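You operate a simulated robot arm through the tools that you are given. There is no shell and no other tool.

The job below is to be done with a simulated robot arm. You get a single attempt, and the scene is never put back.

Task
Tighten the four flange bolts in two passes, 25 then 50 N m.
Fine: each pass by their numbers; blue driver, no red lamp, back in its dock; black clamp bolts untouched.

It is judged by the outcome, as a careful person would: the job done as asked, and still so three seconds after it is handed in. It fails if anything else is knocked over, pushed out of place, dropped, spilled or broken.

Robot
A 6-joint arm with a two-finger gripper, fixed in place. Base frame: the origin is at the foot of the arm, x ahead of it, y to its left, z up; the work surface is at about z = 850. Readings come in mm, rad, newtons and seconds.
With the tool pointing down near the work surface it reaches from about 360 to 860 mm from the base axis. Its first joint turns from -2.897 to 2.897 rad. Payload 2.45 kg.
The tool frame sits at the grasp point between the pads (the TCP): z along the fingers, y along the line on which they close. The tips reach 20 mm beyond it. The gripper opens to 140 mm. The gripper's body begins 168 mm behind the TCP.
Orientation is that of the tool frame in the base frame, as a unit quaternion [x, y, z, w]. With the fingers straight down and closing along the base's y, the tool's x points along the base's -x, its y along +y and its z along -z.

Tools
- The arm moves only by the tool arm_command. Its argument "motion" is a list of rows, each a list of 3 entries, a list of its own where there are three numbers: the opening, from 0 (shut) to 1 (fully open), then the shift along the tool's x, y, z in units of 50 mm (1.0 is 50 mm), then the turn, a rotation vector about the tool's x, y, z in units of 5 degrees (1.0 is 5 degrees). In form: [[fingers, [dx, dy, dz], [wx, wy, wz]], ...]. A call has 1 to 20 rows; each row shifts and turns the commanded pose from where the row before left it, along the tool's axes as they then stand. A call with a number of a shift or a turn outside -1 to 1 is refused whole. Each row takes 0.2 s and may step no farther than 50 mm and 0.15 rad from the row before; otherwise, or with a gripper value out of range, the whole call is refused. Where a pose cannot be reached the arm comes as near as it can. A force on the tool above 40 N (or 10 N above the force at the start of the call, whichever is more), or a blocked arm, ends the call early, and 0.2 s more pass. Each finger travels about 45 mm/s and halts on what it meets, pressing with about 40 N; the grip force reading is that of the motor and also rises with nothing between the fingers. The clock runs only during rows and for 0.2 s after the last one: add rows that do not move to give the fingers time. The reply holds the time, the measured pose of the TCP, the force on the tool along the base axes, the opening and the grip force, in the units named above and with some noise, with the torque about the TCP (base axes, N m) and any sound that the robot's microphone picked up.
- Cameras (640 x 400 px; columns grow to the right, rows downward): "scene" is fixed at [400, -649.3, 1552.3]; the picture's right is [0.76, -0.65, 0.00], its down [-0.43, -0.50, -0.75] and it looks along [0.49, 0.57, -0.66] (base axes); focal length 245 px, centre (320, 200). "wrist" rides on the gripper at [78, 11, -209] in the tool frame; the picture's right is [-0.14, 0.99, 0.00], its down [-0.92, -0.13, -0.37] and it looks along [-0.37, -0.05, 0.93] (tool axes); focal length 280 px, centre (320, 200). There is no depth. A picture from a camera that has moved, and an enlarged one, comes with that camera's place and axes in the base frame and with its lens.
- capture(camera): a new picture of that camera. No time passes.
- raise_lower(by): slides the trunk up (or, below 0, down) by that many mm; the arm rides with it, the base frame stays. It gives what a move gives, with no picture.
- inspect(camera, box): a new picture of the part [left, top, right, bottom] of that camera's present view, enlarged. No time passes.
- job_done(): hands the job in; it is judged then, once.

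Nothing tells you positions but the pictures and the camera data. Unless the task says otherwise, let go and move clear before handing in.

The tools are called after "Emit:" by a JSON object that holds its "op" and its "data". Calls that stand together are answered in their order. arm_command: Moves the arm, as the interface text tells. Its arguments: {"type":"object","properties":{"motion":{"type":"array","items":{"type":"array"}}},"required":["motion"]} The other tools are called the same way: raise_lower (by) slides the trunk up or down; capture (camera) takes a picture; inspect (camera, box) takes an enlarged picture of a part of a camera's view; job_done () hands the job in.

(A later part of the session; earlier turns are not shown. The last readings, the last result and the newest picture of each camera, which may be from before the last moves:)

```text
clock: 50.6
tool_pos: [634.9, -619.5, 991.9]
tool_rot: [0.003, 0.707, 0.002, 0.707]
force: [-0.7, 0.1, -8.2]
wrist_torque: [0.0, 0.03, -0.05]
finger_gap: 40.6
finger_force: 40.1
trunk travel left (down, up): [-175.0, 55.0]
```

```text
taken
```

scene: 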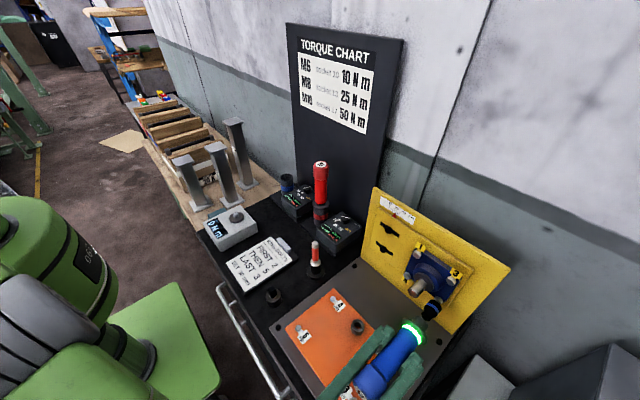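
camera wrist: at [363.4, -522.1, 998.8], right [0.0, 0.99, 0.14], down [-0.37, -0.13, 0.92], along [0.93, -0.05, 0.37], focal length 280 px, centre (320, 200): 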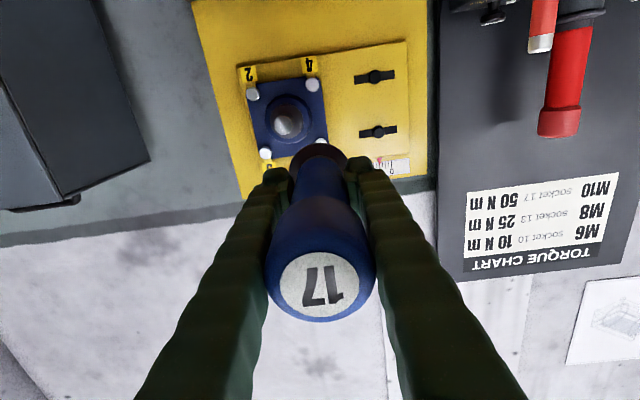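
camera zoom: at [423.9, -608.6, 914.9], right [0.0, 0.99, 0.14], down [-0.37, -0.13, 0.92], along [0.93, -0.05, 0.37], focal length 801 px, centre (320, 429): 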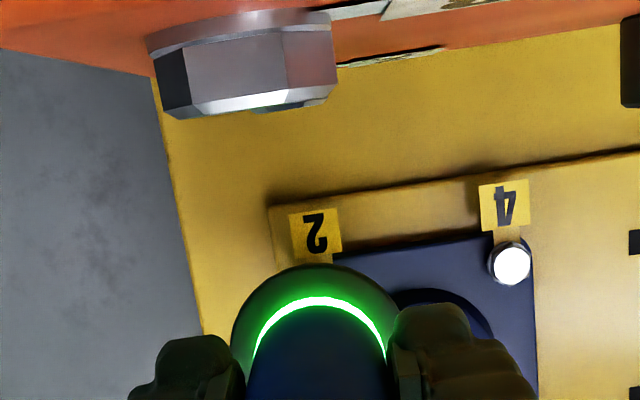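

Emit:
{"op": "arm_command", "data": {"motion": [[0.2, [-0.02, 0.04, 0], [0, 0, 0]], [0.2, [0, 0, 0], [0, 0, 0]]]}}

Emit:
{"op": "inspect", "data": {"camera": "scene", "box": [415, 280, 450, 315]}}

Emit:
{"op": "inspect", "data": {"camera": "wrist", "box": [290, 110, 430, 160]}}

```text
clock: 51.2
tool_pos: [633.8, -617.5, 994.1]
tool_rot: [0.003, 0.707, 0.002, 0.708]
force: [-0.2, -0.2, -7.7]
wrist_torque: [-0.02, -0.02, 0.01]
finger_gap: 40.4
finger_force: 39.8
trunk travel left (down, up): [-175.0, 55.0]
```

```text
11.43 times, centred on (432, 298) of scene
camera zoom: at [400.0, -649.3, 1552.3], right [0.76, -0.65, 0.0], down [-0.43, -0.5, -0.75], along [0.49, 0.57, -0.66], focal length 2802 px, centre (-966, -914)
```

zoom: 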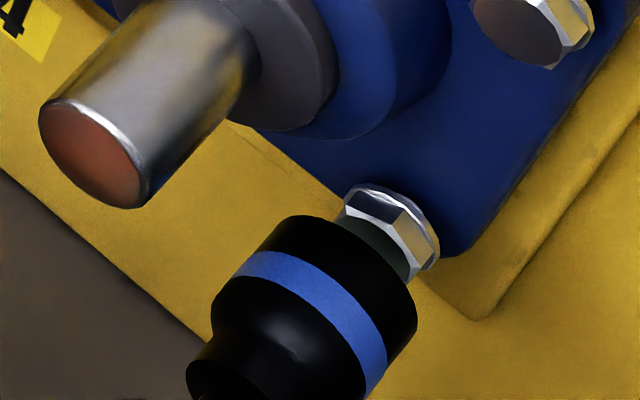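

```text
4.57 times, centred on (360, 135) of wrist
camera zoom: at [423.9, -606.6, 915.8], right [0.0, 0.99, 0.14], down [-0.37, -0.13, 0.92], along [0.93, -0.05, 0.37], focal length 1282 px, centre (137, 497)
```

zoom: 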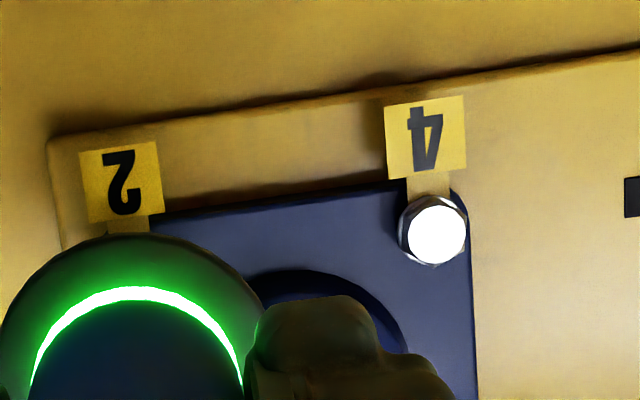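

Emit:
{"op": "arm_command", "data": {"motion": [[0.2, [0, 0, 0.08], [0, 0, 0]], [0.2, [0, 0, 0.08], [0, 0, 0]], [0.2, [0, 0, 0.06], [0, 0, 0]], [0.2, [0, 0, 0.06], [0, 0, 0]], [0.2, [0, 0, 0.06], [0, 0, 0]], [0.2, [0, 0, 0], [0, 0, 0]]]}}

Emit:
{"op": "inspect", "data": {"camera": "scene", "box": [405, 270, 455, 320]}}

```text
clock: 52.6
tool_pos: [651.0, -617.6, 994.8]
tool_rot: [0.003, 0.707, 0.002, 0.708]
force: [-3.8, -1.3, -8.5]
wrist_torque: [0.03, 0.08, -0.08]
finger_gap: 40.5
finger_force: 40.0
trunk travel left (down, up): [-175.0, 55.0]
```

```text
8.00 times, centred on (430, 295) of scene
camera zoom: at [400.0, -649.3, 1552.3], right [0.76, -0.65, 0.0], down [-0.43, -0.5, -0.75], along [0.49, 0.57, -0.66], focal length 1961 px, centre (-560, -560)
```

zoom: 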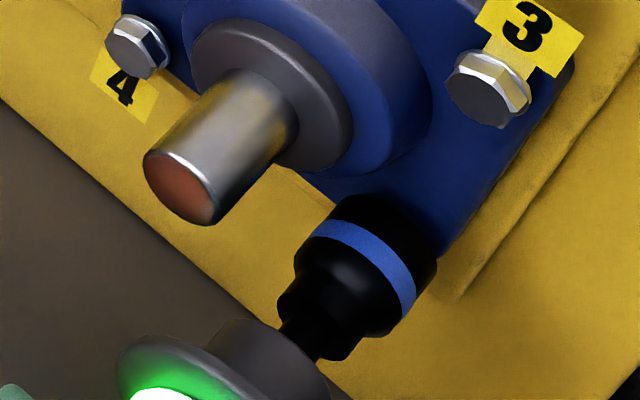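

Emit:
{"op": "arm_command", "data": {"motion": [[0.2, [0, 0, 0.05], [0, 0, 0]], [0.2, [0, 0, 0.05], [0, 0, 0]], [0.2, [0, 0, 0.02], [0, 0, 0]], [0.2, [0, 0, 0.02], [0, 0, 0]]]}}

Emit:
{"op": "inspect", "data": {"camera": "scene", "box": [390, 270, 460, 340]}}

```text
clock: 53.6
tool_pos: [657.8, -617.6, 993.4]
tool_rot: [0.003, 0.707, 0.002, 0.708]
force: [-11.3, -0.4, -7.7]
wrist_torque: [-0.05, 0.09, -0.02]
finger_gap: 40.8
finger_force: 39.5
trunk travel left (down, up): [-175.0, 55.0]
```

```text
5.71 times, centred on (425, 305) of scene
camera zoom: at [400.0, -649.3, 1552.3], right [0.76, -0.65, 0.0], down [-0.43, -0.5, -0.75], along [0.49, 0.57, -0.66], focal length 1401 px, centre (-280, -400)
```

zoom: 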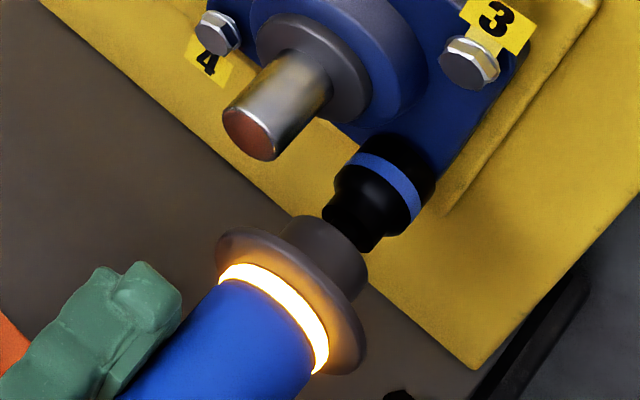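

Emit:
{"op": "arm_command", "data": {"motion": [[0.2, [0, 0, 0.01], [0, 0, 0]], [0.2, [0, 0, 0.01], [0, 0, 0]], [0.2, [0, 0, 0.01], [0, 0, 0]], [0.2, [0, 0, 0.01], [0, 0, 0]], [0.2, [0, 0, 0], [0, 0, 0]]]}}

Emit:
{"op": "inspect", "data": {"camera": "scene", "box": [390, 270, 460, 340]}}

Emit:
{"op": "inspect", "data": {"camera": "scene", "box": [265, 170, 325, 225]}}

```text
clock: 54.8
tool_pos: [660.3, -617.6, 994.4]
tool_rot: [0.002, 0.707, 0.003, 0.708]
force: [-9.9, 2.5, -9.6]
wrist_torque: [-0.03, 0.24, 0.23]
finger_gap: 40.6
finger_force: 39.6
trunk travel left (down, up): [-175.0, 55.0]
```

```text
5.71 times, centred on (425, 305) of scene
camera zoom: at [400.0, -649.3, 1552.3], right [0.76, -0.65, 0.0], down [-0.43, -0.5, -0.75], along [0.49, 0.57, -0.66], focal length 1401 px, centre (-280, -400)
```

zoom: 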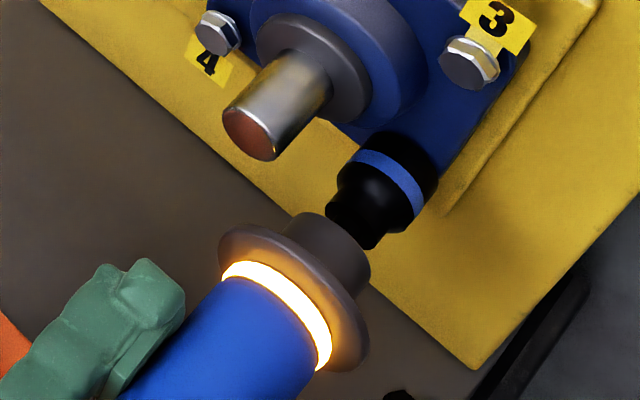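

```text
7.27 times, centred on (295, 198) of scene
camera zoom: at [400.0, -649.3, 1552.3], right [0.76, -0.65, 0.0], down [-0.43, -0.5, -0.75], along [0.49, 0.57, -0.66], focal length 1783 px, centre (502, 218)
```

zoom: 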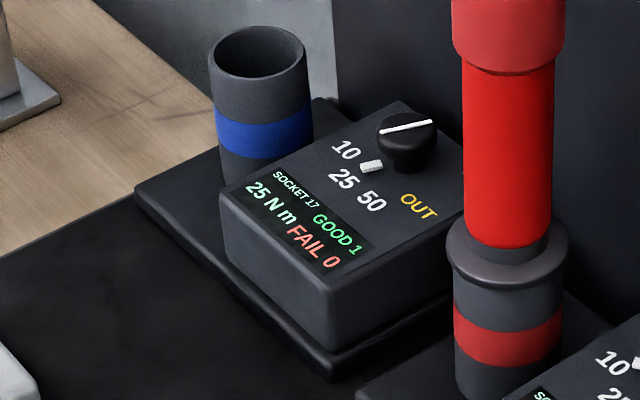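

Emit:
{"op": "arm_command", "data": {"motion": [[0.2, [0, 0, 0], [0, 0, 0]], [0.2, [0, 0, 0], [0, 0, 0]]]}}

Emit:
{"op": "inspect", "data": {"camera": "scene", "box": [390, 270, 460, 340]}}

Emit:
{"op": "inspect", "data": {"camera": "scene", "box": [265, 170, 325, 225]}}

```text
clock: 55.4
tool_pos: [660.1, -618.3, 994.0]
tool_rot: [0.002, 0.706, 0.003, 0.708]
force: [-9.8, 1.4, -9.5]
wrist_torque: [-0.03, 0.22, 0.29]
finger_gap: 40.9
finger_force: 39.9
trunk travel left (down, up): [-175.0, 55.0]
```

```text
5.71 times, centred on (425, 305) of scene
camera zoom: at [400.0, -649.3, 1552.3], right [0.76, -0.65, 0.0], down [-0.43, -0.5, -0.75], along [0.49, 0.57, -0.66], focal length 1401 px, centre (-280, -400)
```

zoom: 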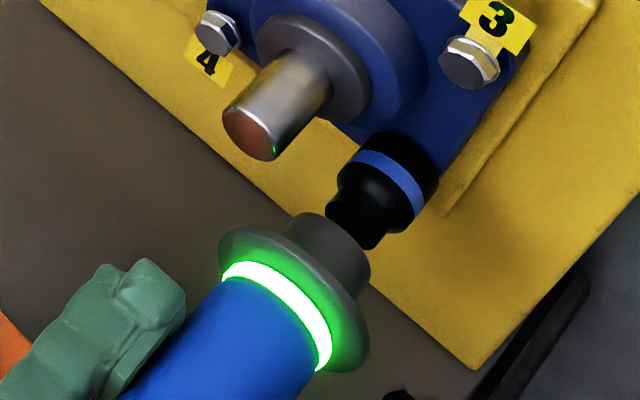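

```text
7.27 times, centred on (295, 198) of scene
camera zoom: at [400.0, -649.3, 1552.3], right [0.76, -0.65, 0.0], down [-0.43, -0.5, -0.75], along [0.49, 0.57, -0.66], focal length 1783 px, centre (502, 218)
```

zoom: 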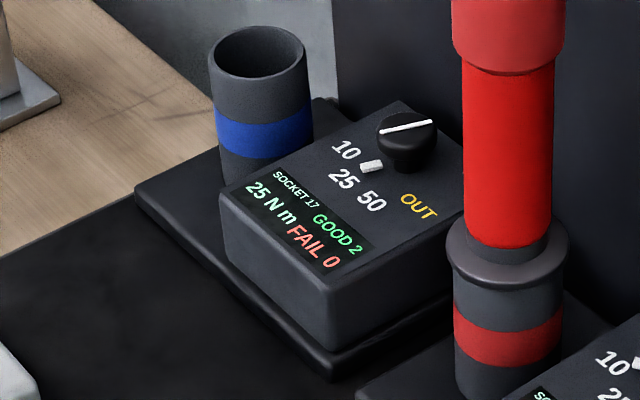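

Bolt 2 is done (GOOD 2). Next I'll back out and go straight up to bolt 3.

Emit:
{"op": "arm_command", "data": {"motion": [[0.2, [0, 0, -0.2], [0, 0, 0]], [0.2, [0, 0, -0.5], [0, 0, 0]], [0.2, [0, 0, -0.7], [0, 0, 0]], [0.2, [0, 0, -0.6], [0, 0, 0]], [0.2, [-0.86, 0.02, 0], [0, 0, 0]], [0.2, [-0.86, 0, 0], [0, 0, 0]], [0.2, [0, 0, 0], [0, 0, 0]]]}}

Emit:
{"op": "inspect", "data": {"camera": "wrist", "box": [220, 50, 420, 190]}}

Emit:
{"op": "inspect", "data": {"camera": "scene", "box": [380, 230, 480, 330]}}

```text
clock: 57.0
tool_pos: [560.7, -616.8, 1076.9]
tool_rot: [0.003, 0.707, 0.003, 0.708]
force: [0.6, 0.7, -7.7]
wrist_torque: [-0.02, 0.02, 0.04]
finger_gap: 40.5
finger_force: 39.5
trunk travel left (down, up): [-175.0, 55.0]
```

```text
2.86 times, centred on (320, 120) of wrist
camera zoom: at [350.2, -606.0, 1000.5], right [0.0, 0.99, 0.14], down [-0.37, -0.13, 0.92], along [0.93, -0.05, 0.37], focal length 801 px, centre (320, 429)
```

zoom: 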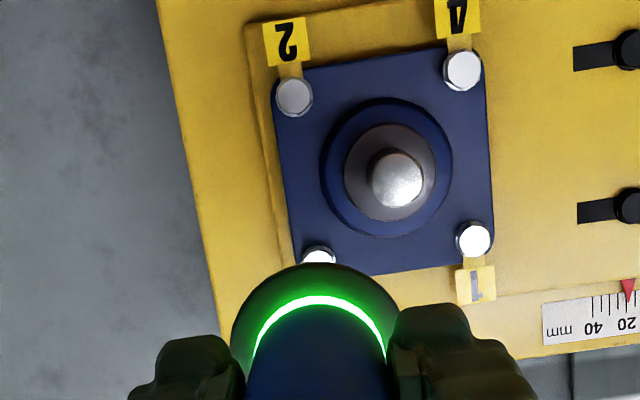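

```text
4.00 times, centred on (430, 280) of scene
camera zoom: at [400.0, -649.3, 1552.3], right [0.76, -0.65, 0.0], down [-0.43, -0.5, -0.75], along [0.49, 0.57, -0.66], focal length 981 px, centre (-120, -120)
```

zoom: 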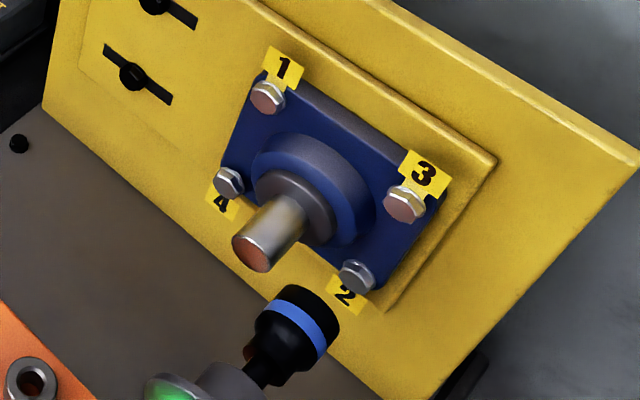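

Emit:
{"op": "arm_command", "data": {"motion": [[0.2, [-0.01, -0.006, 0.5], [0, 0, 0]], [0.2, [0, 0, 0.5], [0, 0, 0]], [0.2, [0, 0, 0.5], [0, 0, 0]], [0.2, [0, 0, 0], [0, 0, 0]]]}}

Emit:
{"op": "inspect", "data": {"camera": "wrist", "box": [290, 70, 430, 170]}}

Emit:
{"op": "inspect", "data": {"camera": "scene", "box": [425, 260, 465, 300]}}

```text
clock: 58.0
tool_pos: [634.1, -619.0, 1079.7]
tool_rot: [0.003, 0.707, 0.002, 0.708]
force: [0.3, 0.2, -7.4]
wrist_torque: [-0.02, 0.01, 0.02]
finger_gap: 40.7
finger_force: 40.3
trunk travel left (down, up): [-175.0, 55.0]
```

```text
4.00 times, centred on (360, 120) of wrist
camera zoom: at [425.0, -607.0, 1002.6], right [0.0, 0.99, 0.14], down [-0.37, -0.13, 0.92], along [0.93, -0.05, 0.37], focal length 1122 px, centre (160, 520)
```

zoom: 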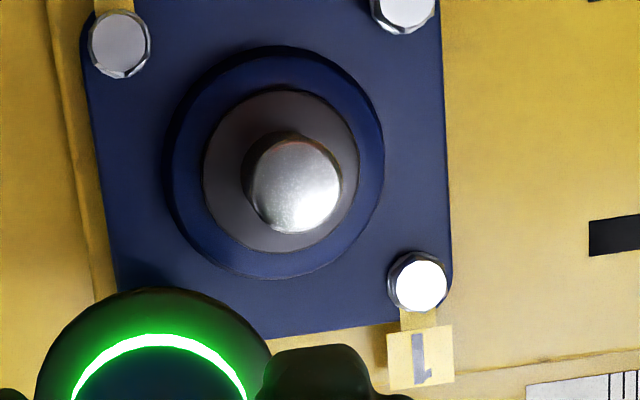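

```text
10.00 times, centred on (445, 280) of scene
camera zoom: at [400.0, -649.3, 1552.3], right [0.76, -0.65, 0.0], down [-0.43, -0.5, -0.75], along [0.49, 0.57, -0.66], focal length 2451 px, centre (-930, -600)
```

zoom: 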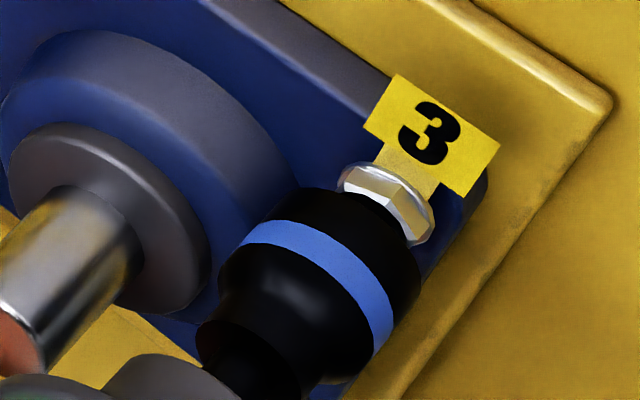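

Emit:
{"op": "arm_command", "data": {"motion": [[0.2, [0, 0.02, 0.08], [0, 0, 0]], [0.2, [0, 0, 0.08], [0, 0, 0]], [0.2, [0, 0, 0.06], [0, 0, 0]], [0.2, [0, 0, 0.06], [0, 0, 0]], [0.2, [0, 0, 0.06], [0, 0, 0]], [0.2, [0, 0, 0], [0, 0, 0]]]}}

Emit:
{"op": "inspect", "data": {"camera": "scene", "box": [425, 260, 465, 300]}}

```text
clock: 59.4
tool_pos: [652.6, -616.6, 1080.0]
tool_rot: [0.003, 0.707, 0.002, 0.708]
force: [-5.6, -0.5, -7.9]
wrist_torque: [0.02, 0.02, -0.08]
finger_gap: 40.8
finger_force: 40.1
trunk travel left (down, up): [-175.0, 55.0]
```

```text
10.00 times, centred on (445, 280) of scene
camera zoom: at [400.0, -649.3, 1552.3], right [0.76, -0.65, 0.0], down [-0.43, -0.5, -0.75], along [0.49, 0.57, -0.66], focal length 2451 px, centre (-930, -600)
```

zoom: 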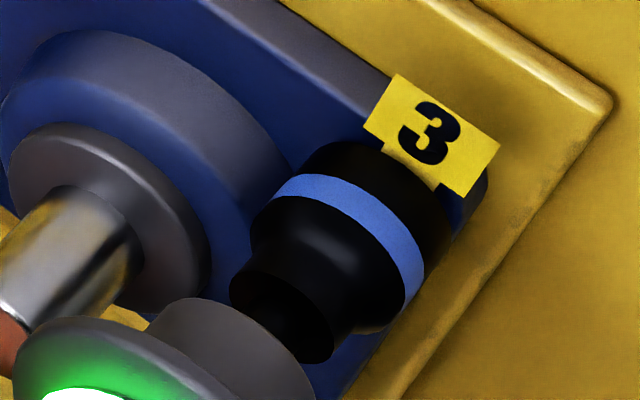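

Contact on bolt 3 is clean, with almost no side load. I'll press to start it and follow the bolt in.

Emit:
{"op": "arm_command", "data": {"motion": [[0.2, [0, 0, 0.05], [0, 0, 0]], [0.2, [0, 0, 0.04], [0, 0, 0]], [0.2, [0, 0, 0.02], [0, 0, 0]], [0.2, [0, 0, 0.02], [0, 0, 0]], [0.2, [0, 0, 0.01], [0, 0, 0]], [0.2, [0, 0, 0.01], [0, 0, 0]], [0.2, [0, 0, 0.01], [0, 0, 0]]]}}

Emit:
{"op": "inspect", "data": {"camera": "scene", "box": [400, 245, 470, 315]}}

Emit:
{"op": "inspect", "data": {"camera": "scene", "box": [265, 170, 325, 225]}}

```text
clock: 61.0
tool_pos: [660.7, -616.4, 1080.7]
tool_rot: [0.002, 0.707, 0.003, 0.708]
force: [-9.2, -1.7, -11.8]
wrist_torque: [-0.18, 0.37, -0.21]
finger_gap: 41.0
finger_force: 40.0
trunk travel left (down, up): [-175.0, 55.0]
```

```text
5.71 times, centred on (435, 280) of scene
camera zoom: at [400.0, -649.3, 1552.3], right [0.76, -0.65, 0.0], down [-0.43, -0.5, -0.75], along [0.49, 0.57, -0.66], focal length 1401 px, centre (-337, -257)
```

zoom: 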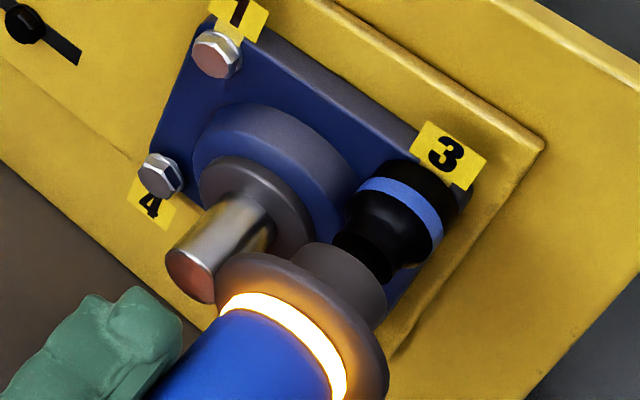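

```text
7.27 times, centred on (295, 198) of scene
camera zoom: at [400.0, -649.3, 1552.3], right [0.76, -0.65, 0.0], down [-0.43, -0.5, -0.75], along [0.49, 0.57, -0.66], focal length 1783 px, centre (502, 218)
```

zoom: 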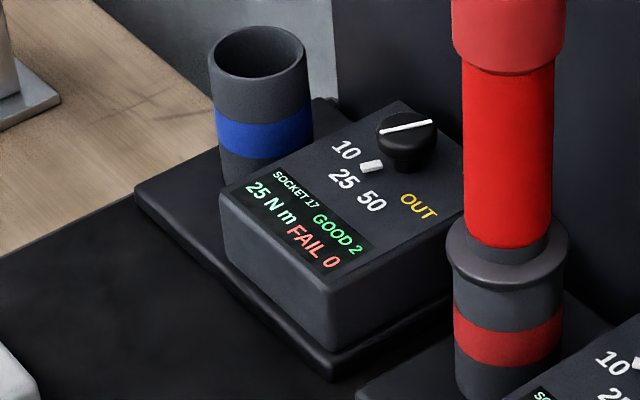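

Emit:
{"op": "arm_command", "data": {"motion": [[0.2, [0.008, 0, 0], [0, 0, 0]], [0.2, [0, 0, 0], [0, 0, 0]], [0.2, [0, 0, 0], [0, 0, 0]]]}}

Emit:
{"op": "inspect", "data": {"camera": "scene", "box": [400, 245, 470, 315]}}

Emit:
{"op": "inspect", "data": {"camera": "scene", "box": [265, 170, 325, 225]}}

```text
clock: 61.8
tool_pos: [659.4, -616.9, 1081.5]
tool_rot: [0.003, 0.707, 0.002, 0.708]
force: [-9.8, -2.5, -11.0]
wrist_torque: [-0.02, 0.31, -0.28]
finger_gap: 40.7
finger_force: 40.3
trunk travel left (down, up): [-175.0, 55.0]
```

```text
5.71 times, centred on (435, 280) of scene
camera zoom: at [400.0, -649.3, 1552.3], right [0.76, -0.65, 0.0], down [-0.43, -0.5, -0.75], along [0.49, 0.57, -0.66], focal length 1401 px, centre (-337, -257)
```

zoom: 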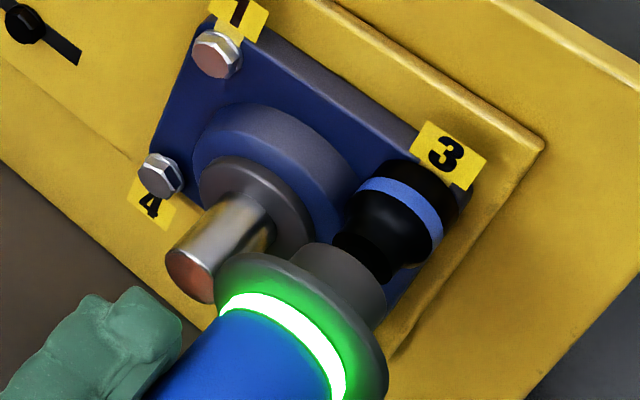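

```text
7.27 times, centred on (295, 198) of scene
camera zoom: at [400.0, -649.3, 1552.3], right [0.76, -0.65, 0.0], down [-0.43, -0.5, -0.75], along [0.49, 0.57, -0.66], focal length 1783 px, centre (502, 218)
```

zoom: 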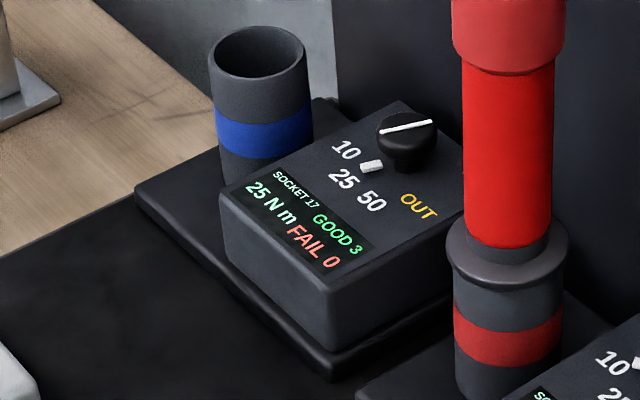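

Bolt 3 is done (GOOD 3). Next I'll back out and cross to bolt 4.

Emit:
{"op": "arm_command", "data": {"motion": [[0.2, [0, 0, -0.2], [0, 0, 0]], [0.2, [0, 0, -0.5], [0, 0, 0]], [0.2, [0, 0, -0.7], [0, 0, 0]], [0.2, [0, 0, -0.7], [0, 0, 0]], [0.2, [0.582, 0.571, 0], [0, 0, 0]], [0.2, [0.582, 0.571, 0], [0, 0, 0]], [0.2, [0.582, 0.572, 0], [0, 0, 0]], [0.2, [0, 0, 0], [0, 0, 0]]]}}

Emit:
{"op": "inspect", "data": {"camera": "wrist", "box": [220, 50, 420, 190]}}

Emit:
{"op": "inspect", "data": {"camera": "scene", "box": [360, 230, 480, 330]}}

```text
clock: 63.6
tool_pos: [555.3, -530.9, 992.0]
tool_rot: [0.002, 0.707, 0.003, 0.708]
force: [-0.5, 0.0, -8.0]
wrist_torque: [0.03, 0.0, 0.01]
finger_gap: 41.0
finger_force: 40.6
trunk travel left (down, up): [-175.0, 55.0]
```

```text
2.86 times, centred on (320, 120) of wrist
camera zoom: at [344.2, -520.4, 914.4], right [0.0, 0.99, 0.14], down [-0.37, -0.13, 0.92], along [0.93, -0.05, 0.37], focal length 801 px, centre (320, 429)
```

zoom: 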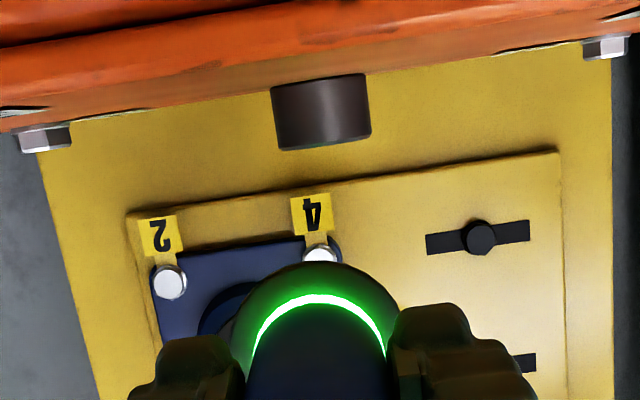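

```text
4.00 times, centred on (420, 280) of scene
camera zoom: at [400.0, -649.3, 1552.3], right [0.76, -0.65, 0.0], down [-0.43, -0.5, -0.75], along [0.49, 0.57, -0.66], focal length 981 px, centre (-80, -120)
```

zoom: 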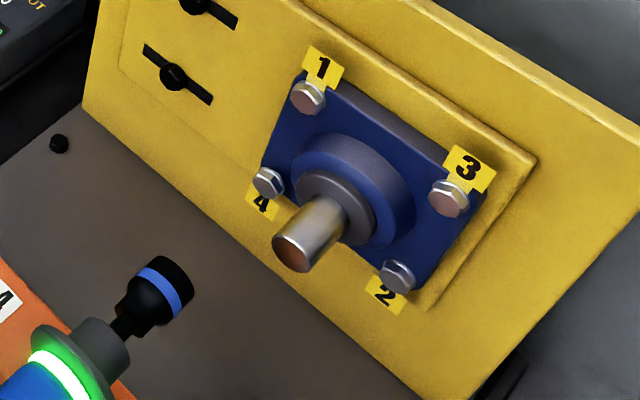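

Emit:
{"op": "arm_command", "data": {"motion": [[0.2, [-0.02, 0.018, 0.5], [0, 0, 0]], [0.2, [0, 0, 0.5], [0, 0, 0]], [0.2, [0, 0, 0.5], [0, 0, 0]], [0.2, [0, 0, 0.1], [0, 0, 0]], [0.2, [0, 0, 0], [0, 0, 0]]]}}

Emit:
{"op": "inspect", "data": {"camera": "wrist", "box": [220, 50, 420, 190]}}

Emit:
{"op": "inspect", "data": {"camera": "scene", "box": [385, 255, 425, 295]}}

```text
clock: 64.8
tool_pos: [637.1, -531.2, 993.8]
tool_rot: [0.002, 0.707, 0.002, 0.708]
force: [0.7, 0.5, -7.7]
wrist_torque: [0.02, -0.01, -0.02]
finger_gap: 40.7
finger_force: 40.3
trunk travel left (down, up): [-175.0, 55.0]
```

```text
2.86 times, centred on (320, 120) of wrist
camera zoom: at [425.9, -519.4, 916.3], right [0.0, 0.99, 0.14], down [-0.37, -0.13, 0.92], along [0.93, -0.05, 0.37], focal length 801 px, centre (320, 429)
```

zoom: 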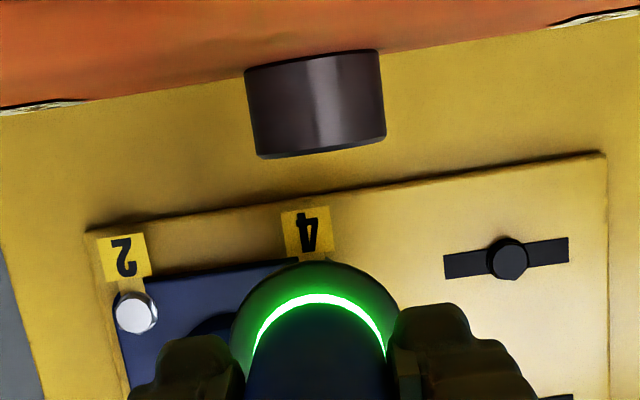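

```text
10.00 times, centred on (405, 275) of scene
camera zoom: at [400.0, -649.3, 1552.3], right [0.76, -0.65, 0.0], down [-0.43, -0.5, -0.75], along [0.49, 0.57, -0.66], focal length 2451 px, centre (-530, -550)
```

zoom: 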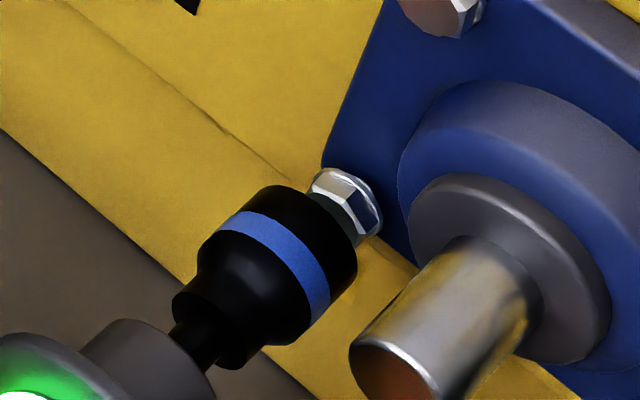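

Emit:
{"op": "arm_command", "data": {"motion": [[0.2, [0, 0, 0.08], [0, 0, 0]], [0.2, [0, 0, 0.08], [0, 0, 0]], [0.2, [0, 0, 0.06], [0, 0, 0]], [0.2, [0, 0, 0.06], [0, 0, 0]], [0.2, [0, 0, 0.02], [0, 0, 0]], [0.2, [0, 0, 0], [0, 0, 0]]]}}

Emit:
{"op": "inspect", "data": {"camera": "scene", "box": [385, 255, 425, 295]}}

```text
clock: 66.2
tool_pos: [650.9, -530.6, 994.6]
tool_rot: [0.002, 0.707, 0.002, 0.708]
force: [-3.7, -4.3, -8.4]
wrist_torque: [0.0, 0.02, -0.51]
finger_gap: 40.6
finger_force: 40.4
trunk travel left (down, up): [-175.0, 55.0]
```

```text
10.00 times, centred on (405, 275) of scene
camera zoom: at [400.0, -649.3, 1552.3], right [0.76, -0.65, 0.0], down [-0.43, -0.5, -0.75], along [0.49, 0.57, -0.66], focal length 2451 px, centre (-530, -550)
```

zoom: 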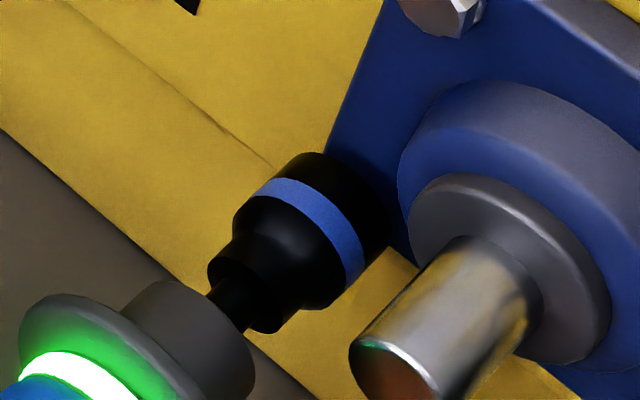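

Emit:
{"op": "arm_command", "data": {"motion": [[0.2, [0, -0.025, 0], [0, 0, 0]], [0.2, [0, 0, 0], [0, 0, 0]]]}}

```text
clock: 66.8
tool_pos: [651.2, -529.6, 994.7]
tool_rot: [0.002, 0.707, 0.003, 0.708]
force: [-4.2, -1.1, -7.5]
wrist_torque: [-0.01, -0.01, -0.19]
finger_gap: 40.4
finger_force: 40.2
trunk travel left (down, up): [-175.0, 55.0]
```

Side load has eased. I'll press to start on bolt 4.

Emit:
{"op": "arm_command", "data": {"motion": [[0.2, [0, -0.006, 0.05], [0, 0, 0]], [0.2, [0, 0, 0.05], [0, 0, 0]], [0.2, [0, 0, 0.02], [0, 0, 0]], [0.2, [0, 0, 0.02], [0, 0, 0]], [0.2, [0, 0, 0.01], [0, 0, 0]], [0.2, [0, 0, 0.01], [0, 0, 0]], [0.2, [0, 0, 0.01], [0, 0, 0]], [0.2, [0, 0, 0], [0, 0, 0]], [0.2, [0, 0, 0], [0, 0, 0]]]}}

Emit:
{"op": "inspect", "data": {"camera": "scene", "box": [365, 245, 435, 315]}}

Emit:
{"op": "inspect", "data": {"camera": "scene", "box": [265, 170, 325, 225]}}

```text
clock: 68.8
tool_pos: [659.7, -530.4, 995.1]
tool_rot: [0.002, 0.707, 0.003, 0.708]
force: [-8.0, 1.3, -9.2]
wrist_torque: [-0.09, 0.32, 0.06]
finger_gap: 40.7
finger_force: 39.6
trunk travel left (down, up): [-175.0, 55.0]
```

```text
5.71 times, centred on (400, 280) of scene
camera zoom: at [400.0, -649.3, 1552.3], right [0.76, -0.65, 0.0], down [-0.43, -0.5, -0.75], along [0.49, 0.57, -0.66], focal length 1401 px, centre (-137, -257)
```

zoom: 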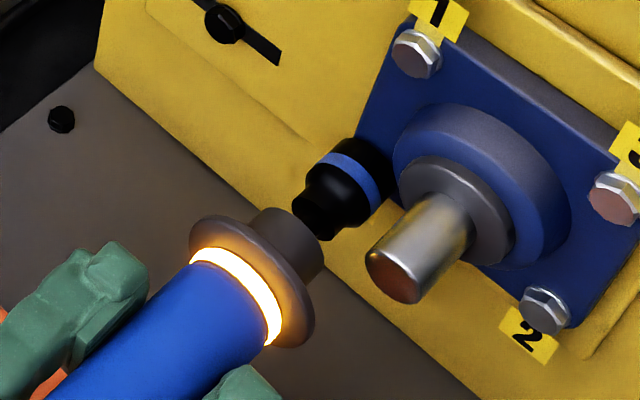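

```text
7.27 times, centred on (295, 198) of scene
camera zoom: at [400.0, -649.3, 1552.3], right [0.76, -0.65, 0.0], down [-0.43, -0.5, -0.75], along [0.49, 0.57, -0.66], focal length 1783 px, centre (502, 218)
```

zoom: 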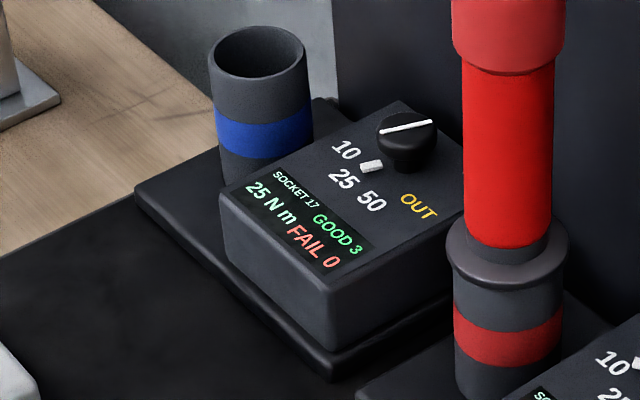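

Emit:
{"op": "arm_command", "data": {"motion": [[0.2, [0, 0, 0], [0, 0, 0]], [0.2, [0, 0, 0], [0, 0, 0]]]}}

Emit:
{"op": "inspect", "data": {"camera": "scene", "box": [365, 245, 435, 315]}}

Emit:
{"op": "inspect", "data": {"camera": "scene", "box": [265, 170, 325, 225]}}

```text
clock: 69.4
tool_pos: [658.4, -530.7, 995.1]
tool_rot: [0.002, 0.707, 0.003, 0.708]
force: [-7.6, 0.4, -10.4]
wrist_torque: [0.03, 0.26, 0.01]
finger_gap: 40.1
finger_force: 40.4
trunk travel left (down, up): [-175.0, 55.0]
```

```text
5.71 times, centred on (400, 280) of scene
camera zoom: at [400.0, -649.3, 1552.3], right [0.76, -0.65, 0.0], down [-0.43, -0.5, -0.75], along [0.49, 0.57, -0.66], focal length 1401 px, centre (-137, -257)
```

zoom: 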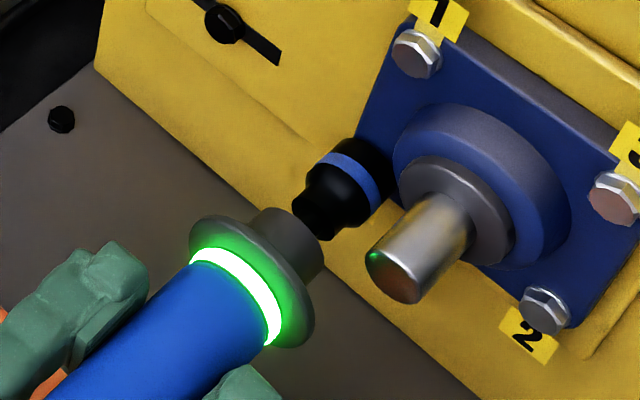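

```text
7.27 times, centred on (295, 198) of scene
camera zoom: at [400.0, -649.3, 1552.3], right [0.76, -0.65, 0.0], down [-0.43, -0.5, -0.75], along [0.49, 0.57, -0.66], focal length 1783 px, centre (502, 218)
```

zoom: 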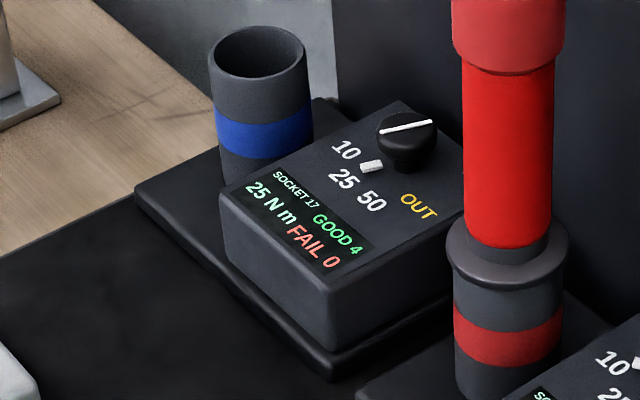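

First pass is complete: GOOD 4, FAIL 0. Now I'll take the driver back the way it came so it can be docked and the selector turned to 50.

Emit:
{"op": "arm_command", "data": {"motion": [[0.2, [0, 0, -0.2], [0, 0, 0]], [0.2, [0, 0, -0.5], [0, 0, 0]], [0.2, [0, 0, -0.7], [0, 0, 0]], [0.2, [0, 0, -0.6], [0, 0, 0]], [0.2, [-0.8, 0.487, 0.1], [0, 0, 0]], [0.2, [-0.8, 0.487, 0.1], [0, 0, 0]], [0.2, [-0.8, 0.487, 0.1], [0, 0, 0]], [0.2, [-0.8, 0.487, 0.1], [0, 0, 0]], [0.2, [-0.8, 0.487, 0.1], [0, 0, 0]], [0.2, [-0.8, 0.487, 0.1], [0, 0, 0]]]}}

Emit:
{"op": "arm_command", "data": {"motion": [[0.2, [0, 0, 0], [0, 1, 0]], [0.2, [0, 0, 0], [0, 1, 0]], [0.2, [0, 0, 0], [0, 1, 0]], [0.2, [0, 0, 0], [0, 1, 0]], [0.2, [0, 0, 0], [0, 1, 0]], [0.2, [0, 0, 0], [0, 1, 0]], [0.2, [0, 0, 0], [0, 1, 0]], [0.2, [0, 0, 0], [0, 1, 0]], [0.2, [0, 0, 0], [0, 1, 0]], [0.2, [0, 0, 0], [0, 1, 0]], [0.2, [0, 0, 0], [0, 1, 0]], [0.2, [0, 0, 0], [0, 1, 0]], [0.2, [0, 0, 0], [0, 1, 0]], [0.2, [0, 0, 0], [0, 1, 0]], [0.2, [0, 0, 0], [0, 1, 0]], [0.2, [0, 0, 0], [0, 1, 0]], [0.2, [0, 0, 0], [0, 1, 0]], [0.2, [0, 0, 0], [0, 1, 0]]]}}

Emit:
{"op": "capture", "data": {"camera": "scene"}}

Emit:
{"op": "capture", "data": {"camera": "wrist"}}

```text
clock: 71.6
tool_pos: [586.6, -384.5, 1239.4]
tool_rot: [0.002, 0.707, 0.002, 0.707]
force: [0.1, 0.9, -7.4]
wrist_torque: [0.01, 0.03, -0.11]
finger_gap: 40.6
finger_force: 39.9
trunk travel left (down, up): [-175.0, 55.0]
```

```text
clock: 75.4
tool_pos: [589.7, -386.8, 1235.5]
tool_rot: [0.0, 1.0, 0.003, 0.0]
force: [0.1, 0.2, -8.2]
wrist_torque: [0.01, 0.0, -0.03]
finger_gap: 40.9
finger_force: 39.9
trunk travel left (down, up): [-175.0, 55.0]
```

```text
taken
```

scene: 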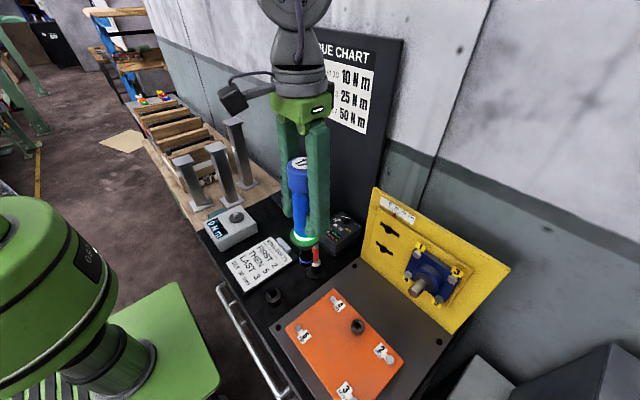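

```text
taken
camera wrist: at [509.8, -377.4, 1445.4], right [0.14, 0.99, 0.01], down [0.92, -0.13, 0.37], along [0.36, -0.05, -0.93], focal length 280 px, centre (320, 200)
```

wrist: 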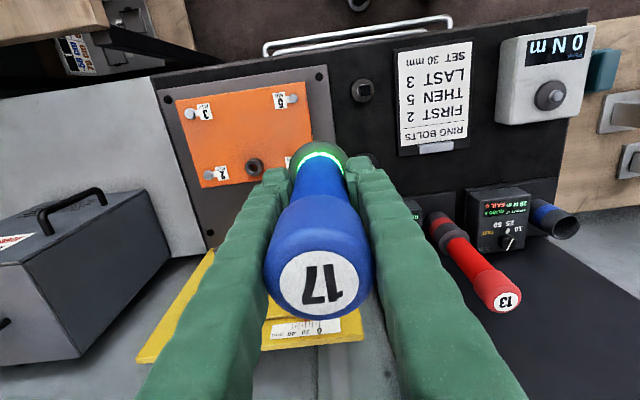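

Emit:
{"op": "arm_command", "data": {"motion": [[0.2, [0, 0.91, 0], [0, 0, 0]], [0.2, [0, 0.91, 0], [0, 0, 0]], [0.2, [0, 0.91, 0], [0, 0, 0]], [0.2, [0, 0.91, 0], [0, 0, 0]], [0.2, [0, 0.91, 0], [0, 0, 0]], [0.2, [0, 0.91, 0], [0, 0, 0]], [0.2, [0, 0.91, 0], [0, 0, 0]], [0.2, [0, 0.91, 0], [0, 0, 0]], [0.2, [0, 0.91, 0], [0, 0, 0]], [0.2, [0, 0.91, 0], [0, 0, 0]], [0.2, [-0.8, 0, 0.3], [0, 0, 0]], [0.2, [-0.8, 0, 0.3], [0, 0, 0]], [0.2, [-0.8, 0, 0.3], [0, 0, 0]], [0.2, [-0.8, 0, 0.3], [0, 0, 0]], [0.2, [-0.8, 0, 0.3], [0, 0, 0]], [0.2, [-0.8, 0, 0.3], [0, 0, 0]], [0.2, [0, 0, 0], [0, 0, 0]]]}}

Emit:
{"op": "capture", "data": {"camera": "wrist"}}

Emit:
{"op": "inspect", "data": {"camera": "scene", "box": [250, 110, 340, 220]}}

```text
clock: 79.0
tool_pos: [828.8, 68.6, 1148.4]
tool_rot: [0.001, 1.0, 0.003, 0.0]
force: [-0.8, -0.6, -6.8]
wrist_torque: [-0.01, -0.03, -0.01]
finger_gap: 40.7
finger_force: 40.1
trunk travel left (down, up): [-175.0, 55.0]
```

```text
taken
camera wrist: at [748.6, 79.4, 1358.1], right [0.14, 0.99, 0.01], down [0.92, -0.13, 0.37], along [0.37, -0.05, -0.93], focal length 280 px, centre (320, 200)
```

wrist: 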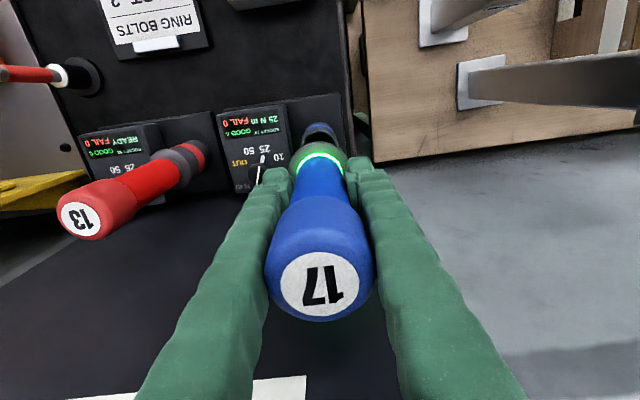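

```text
3.64 times, centred on (295, 165) of scene
camera zoom: at [400.0, -649.3, 1552.3], right [0.76, -0.65, 0.0], down [-0.43, -0.5, -0.75], along [0.49, 0.57, -0.66], focal length 891 px, centre (411, 327)
```

zoom: 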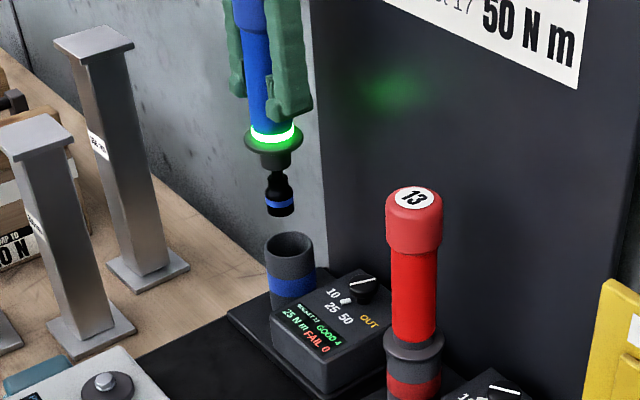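

Emit:
{"op": "arm_command", "data": {"motion": [[0.2, [-0.046, -0.03, 0], [0, 0, 0]], [0.2, [0, 0, 0.5], [0, 0, 0]], [0.2, [0, 0, 0.3], [0, 0, 0]], [0.2, [0, 0, 0], [0, 0, 0]]]}}

Emit:
{"op": "inspect", "data": {"camera": "scene", "box": [265, 150, 315, 200]}}

Emit:
{"op": "inspect", "data": {"camera": "wrist", "box": [240, 80, 400, 200]}}

```text
clock: 80.0
tool_pos: [831.7, 67.7, 1109.2]
tool_rot: [0.0, 1.0, 0.002, 0.001]
force: [0.4, -0.5, -7.6]
wrist_torque: [0.02, -0.02, 0.0]
finger_gap: 40.8
finger_force: 40.1
trunk travel left (down, up): [-175.0, 55.0]
```

```text
8.00 times, centred on (290, 175) of scene
camera zoom: at [400.0, -649.3, 1552.3], right [0.76, -0.65, 0.0], down [-0.43, -0.5, -0.75], along [0.49, 0.57, -0.66], focal length 1961 px, centre (560, 400)
```

zoom: 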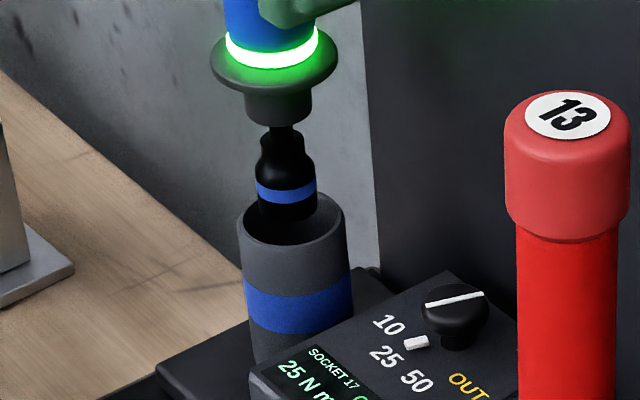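

```text
3.33 times, centred on (320, 140) of wrist
camera zoom: at [751.8, 77.3, 1318.1], right [0.14, 0.99, 0.01], down [0.92, -0.13, 0.37], along [0.37, -0.05, -0.93], focal length 935 px, centre (320, 400)
```

zoom: 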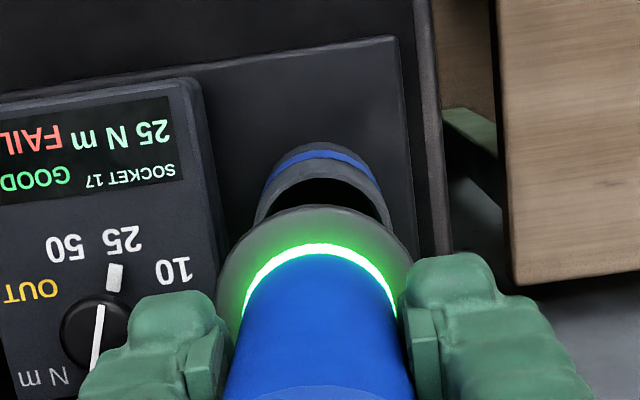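

Emit:
{"op": "arm_command", "data": {"motion": [[0.2, [0, 0, 0.4], [0, 0, 0]], [0.2, [0, 0, 0.4], [0, 0, 0]], [0.2, [0, 0, 0.4], [0, 0, 0]], [0.2, [0, 0, 0.4], [0, 0, 0]], [0.2, [0, 0, 0.1], [0, 0, 0]], [0.2, [0, 0, 0], [0, 0, 0]]]}}

Emit:
{"op": "inspect", "data": {"camera": "scene", "box": [260, 140, 320, 200]}}

```text
clock: 81.4
tool_pos: [830.6, 68.0, 1024.6]
tool_rot: [0.0, 1.0, 0.002, 0.001]
force: [-0.7, 0.6, -8.4]
wrist_torque: [0.02, -0.01, -0.01]
finger_gap: 41.0
finger_force: 39.7
trunk travel left (down, up): [-175.0, 55.0]
```

```text
6.67 times, centred on (290, 170) of scene
camera zoom: at [400.0, -649.3, 1552.3], right [0.76, -0.65, 0.0], down [-0.43, -0.5, -0.75], along [0.49, 0.57, -0.66], focal length 1634 px, centre (520, 400)
```

zoom: 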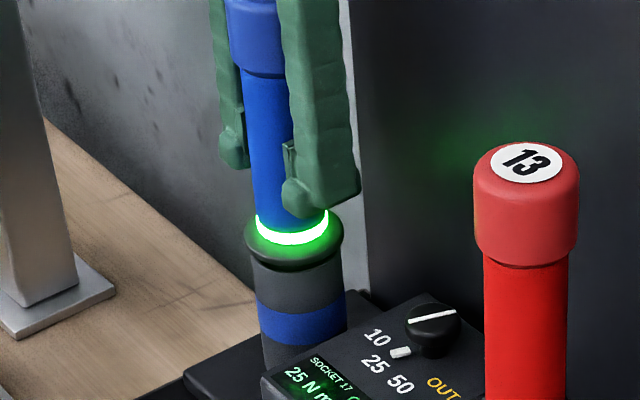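

Emit:
{"op": "arm_command", "data": {"motion": [[0.2, [0, 0, 0.08], [0, 0, 0]], [0.2, [0, 0, 0.06], [0, 0, 0]], [0.2, [0, 0, 0.03], [0, 0, 0]], [0.2, [0, 0, 0], [0, 0, 0]]]}}

Emit:
{"op": "inspect", "data": {"camera": "scene", "box": [260, 140, 320, 200]}}

```text
clock: 82.4
tool_pos: [830.5, 68.9, 1015.4]
tool_rot: [0.0, 1.0, 0.002, 0.001]
force: [-0.6, 0.4, -4.0]
wrist_torque: [-0.03, -0.03, -0.02]
finger_gap: 40.6
finger_force: 39.7
trunk travel left (down, up): [-175.0, 55.0]
```

```text
6.67 times, centred on (290, 170) of scene
camera zoom: at [400.0, -649.3, 1552.3], right [0.76, -0.65, 0.0], down [-0.43, -0.5, -0.75], along [0.49, 0.57, -0.66], focal length 1634 px, centre (520, 400)
```

zoom: 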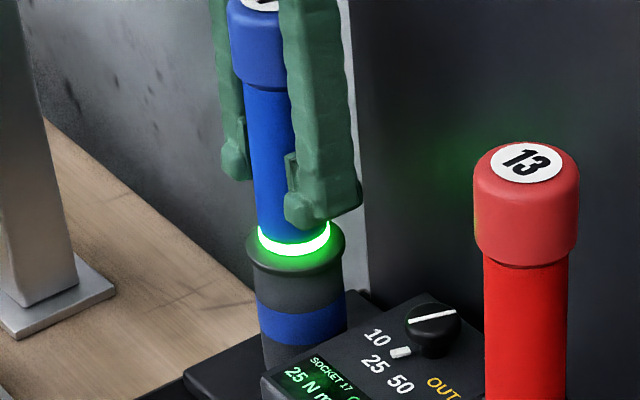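

Emit:
{"op": "arm_command", "data": {"motion": [[0.2, [0, 0, 0.015], [0, 0, 0]], [0.2, [0, 0, 0], [0, 0, 0]], [0.5, [0, 0, 0], [0, 0, 0]], [0.8, [0, 0, 0], [0, 0, 0]], [0.8, [0, 0, 0], [0, 0, 0]], [0.8, [0, 0, 0], [0, 0, 0]], [0.8, [0, 0, 0], [0, 0, 0]]]}}

Emit:
{"op": "inspect", "data": {"camera": "scene", "box": [260, 140, 320, 200]}}

Emit:
{"op": "capture", "data": {"camera": "wrist"}}

```text
clock: 84.0
tool_pos: [832.4, 68.9, 1014.5]
tool_rot: [0.001, 1.0, 0.002, 0.001]
force: [-0.1, 0.1, -0.1]
wrist_torque: [-0.05, -0.02, 0.01]
finger_gap: 112.3
finger_force: 0.0
trunk travel left (down, up): [-175.0, 55.0]
```

```text
6.67 times, centred on (290, 170) of scene
camera zoom: at [400.0, -649.3, 1552.3], right [0.76, -0.65, 0.0], down [-0.43, -0.5, -0.75], along [0.49, 0.57, -0.66], focal length 1634 px, centre (520, 400)
```

zoom: 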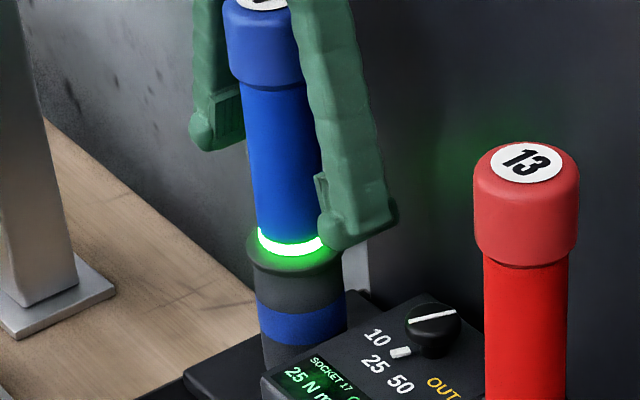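

```text
taken
camera wrist: at [751.2, 77.6, 1224.3], right [0.14, 0.99, 0.01], down [0.92, -0.13, 0.37], along [0.37, -0.05, -0.93], focal length 280 px, centre (320, 200)
```

wrist: 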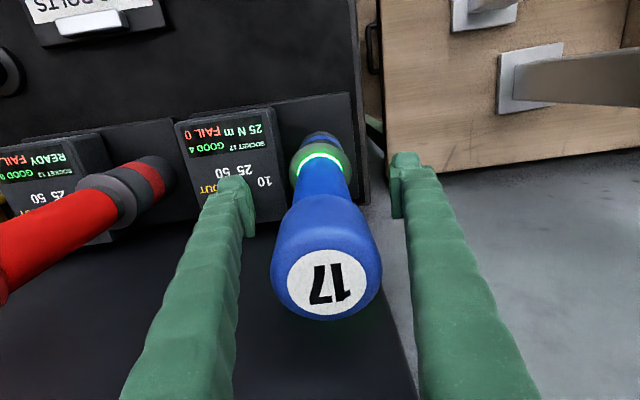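

The driver is docked again and standing upright. I'll rise and return to the leaned-back pose above the selector, this time to turn it counter-clockwise to 50.

Emit:
{"op": "arm_command", "data": {"motion": [[0.8, [0, 0, -0.7], [0, 0, 0]], [0.8, [0, 0, -0.9], [0, 0, 0]], [0.8, [0, 0, -0.95], [0, 0, 0]], [0.8, [0, 0, -0.95], [0, 0, 0]], [0.45, [-0.1, -0.68, 0], [0, 0, 0]], [0.45, [-0.1, -0.68, 0], [0, 0, 0]], [0.45, [-0.1, -0.68, 0], [0, 0, 0]], [0.45, [0, 0, 0], [0, 0, -1]], [0.45, [0, 0, 0], [0, 0, -1]], [0.45, [0, 0, 0], [0, 0, -1]], [0.45, [0, 0, 0], [0, 0, -1]]]}}

Emit:
{"op": "arm_command", "data": {"motion": [[0.45, [0, 0, 0], [0, -1, 0]], [0.45, [0, 0, 0], [0, -1, 0]], [0.45, [0, 0, 0], [0, -1, 0]], [0.45, [0, 0, 0], [0, -1, 0]], [0.45, [0, 0, 0], [0, -1, 0]], [0.45, [0, 0, 0], [0, -1, 0]], [0.45, [0, 0, 0], [0, -1, 0]], [0.45, [0, 0, 0], [0, -1, 0]], [0.45, [0, 0, 0], [0, -1, 0]]]}}

Emit:
{"op": "capture", "data": {"camera": "wrist"}}

```text
clock: 86.4
tool_pos: [846.1, -33.9, 1190.5]
tool_rot: [-0.174, 0.985, 0.002, 0.001]
force: [-0.1, 0.7, 0.2]
wrist_torque: [0.01, 0.03, -0.03]
finger_gap: 62.9
finger_force: 0.1
trunk travel left (down, up): [-175.0, 55.0]
```

```text
clock: 88.4
tool_pos: [845.9, -34.8, 1188.7]
tool_rot: [-0.158, 0.909, 0.069, 0.378]
force: [0.4, 0.8, -1.2]
wrist_torque: [0.0, 0.01, 0.01]
finger_gap: 63.1
finger_force: 0.1
trunk travel left (down, up): [-175.0, 55.0]
```

```text
taken
camera wrist: at [649.3, -94.7, 1281.1], right [-0.25, 0.96, 0.1], down [0.41, 0.01, 0.91], along [0.88, 0.27, -0.4], focal length 280 px, centre (320, 200)
```

wrist: 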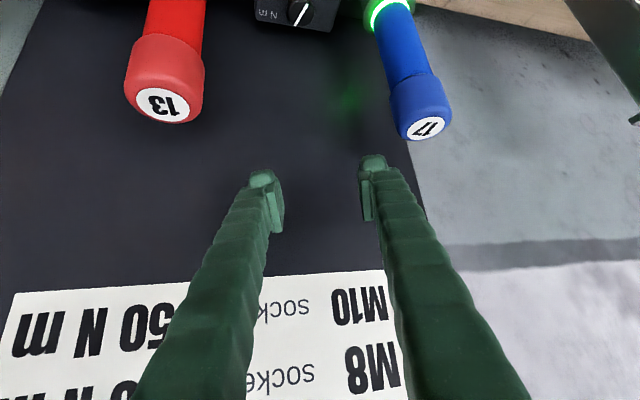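

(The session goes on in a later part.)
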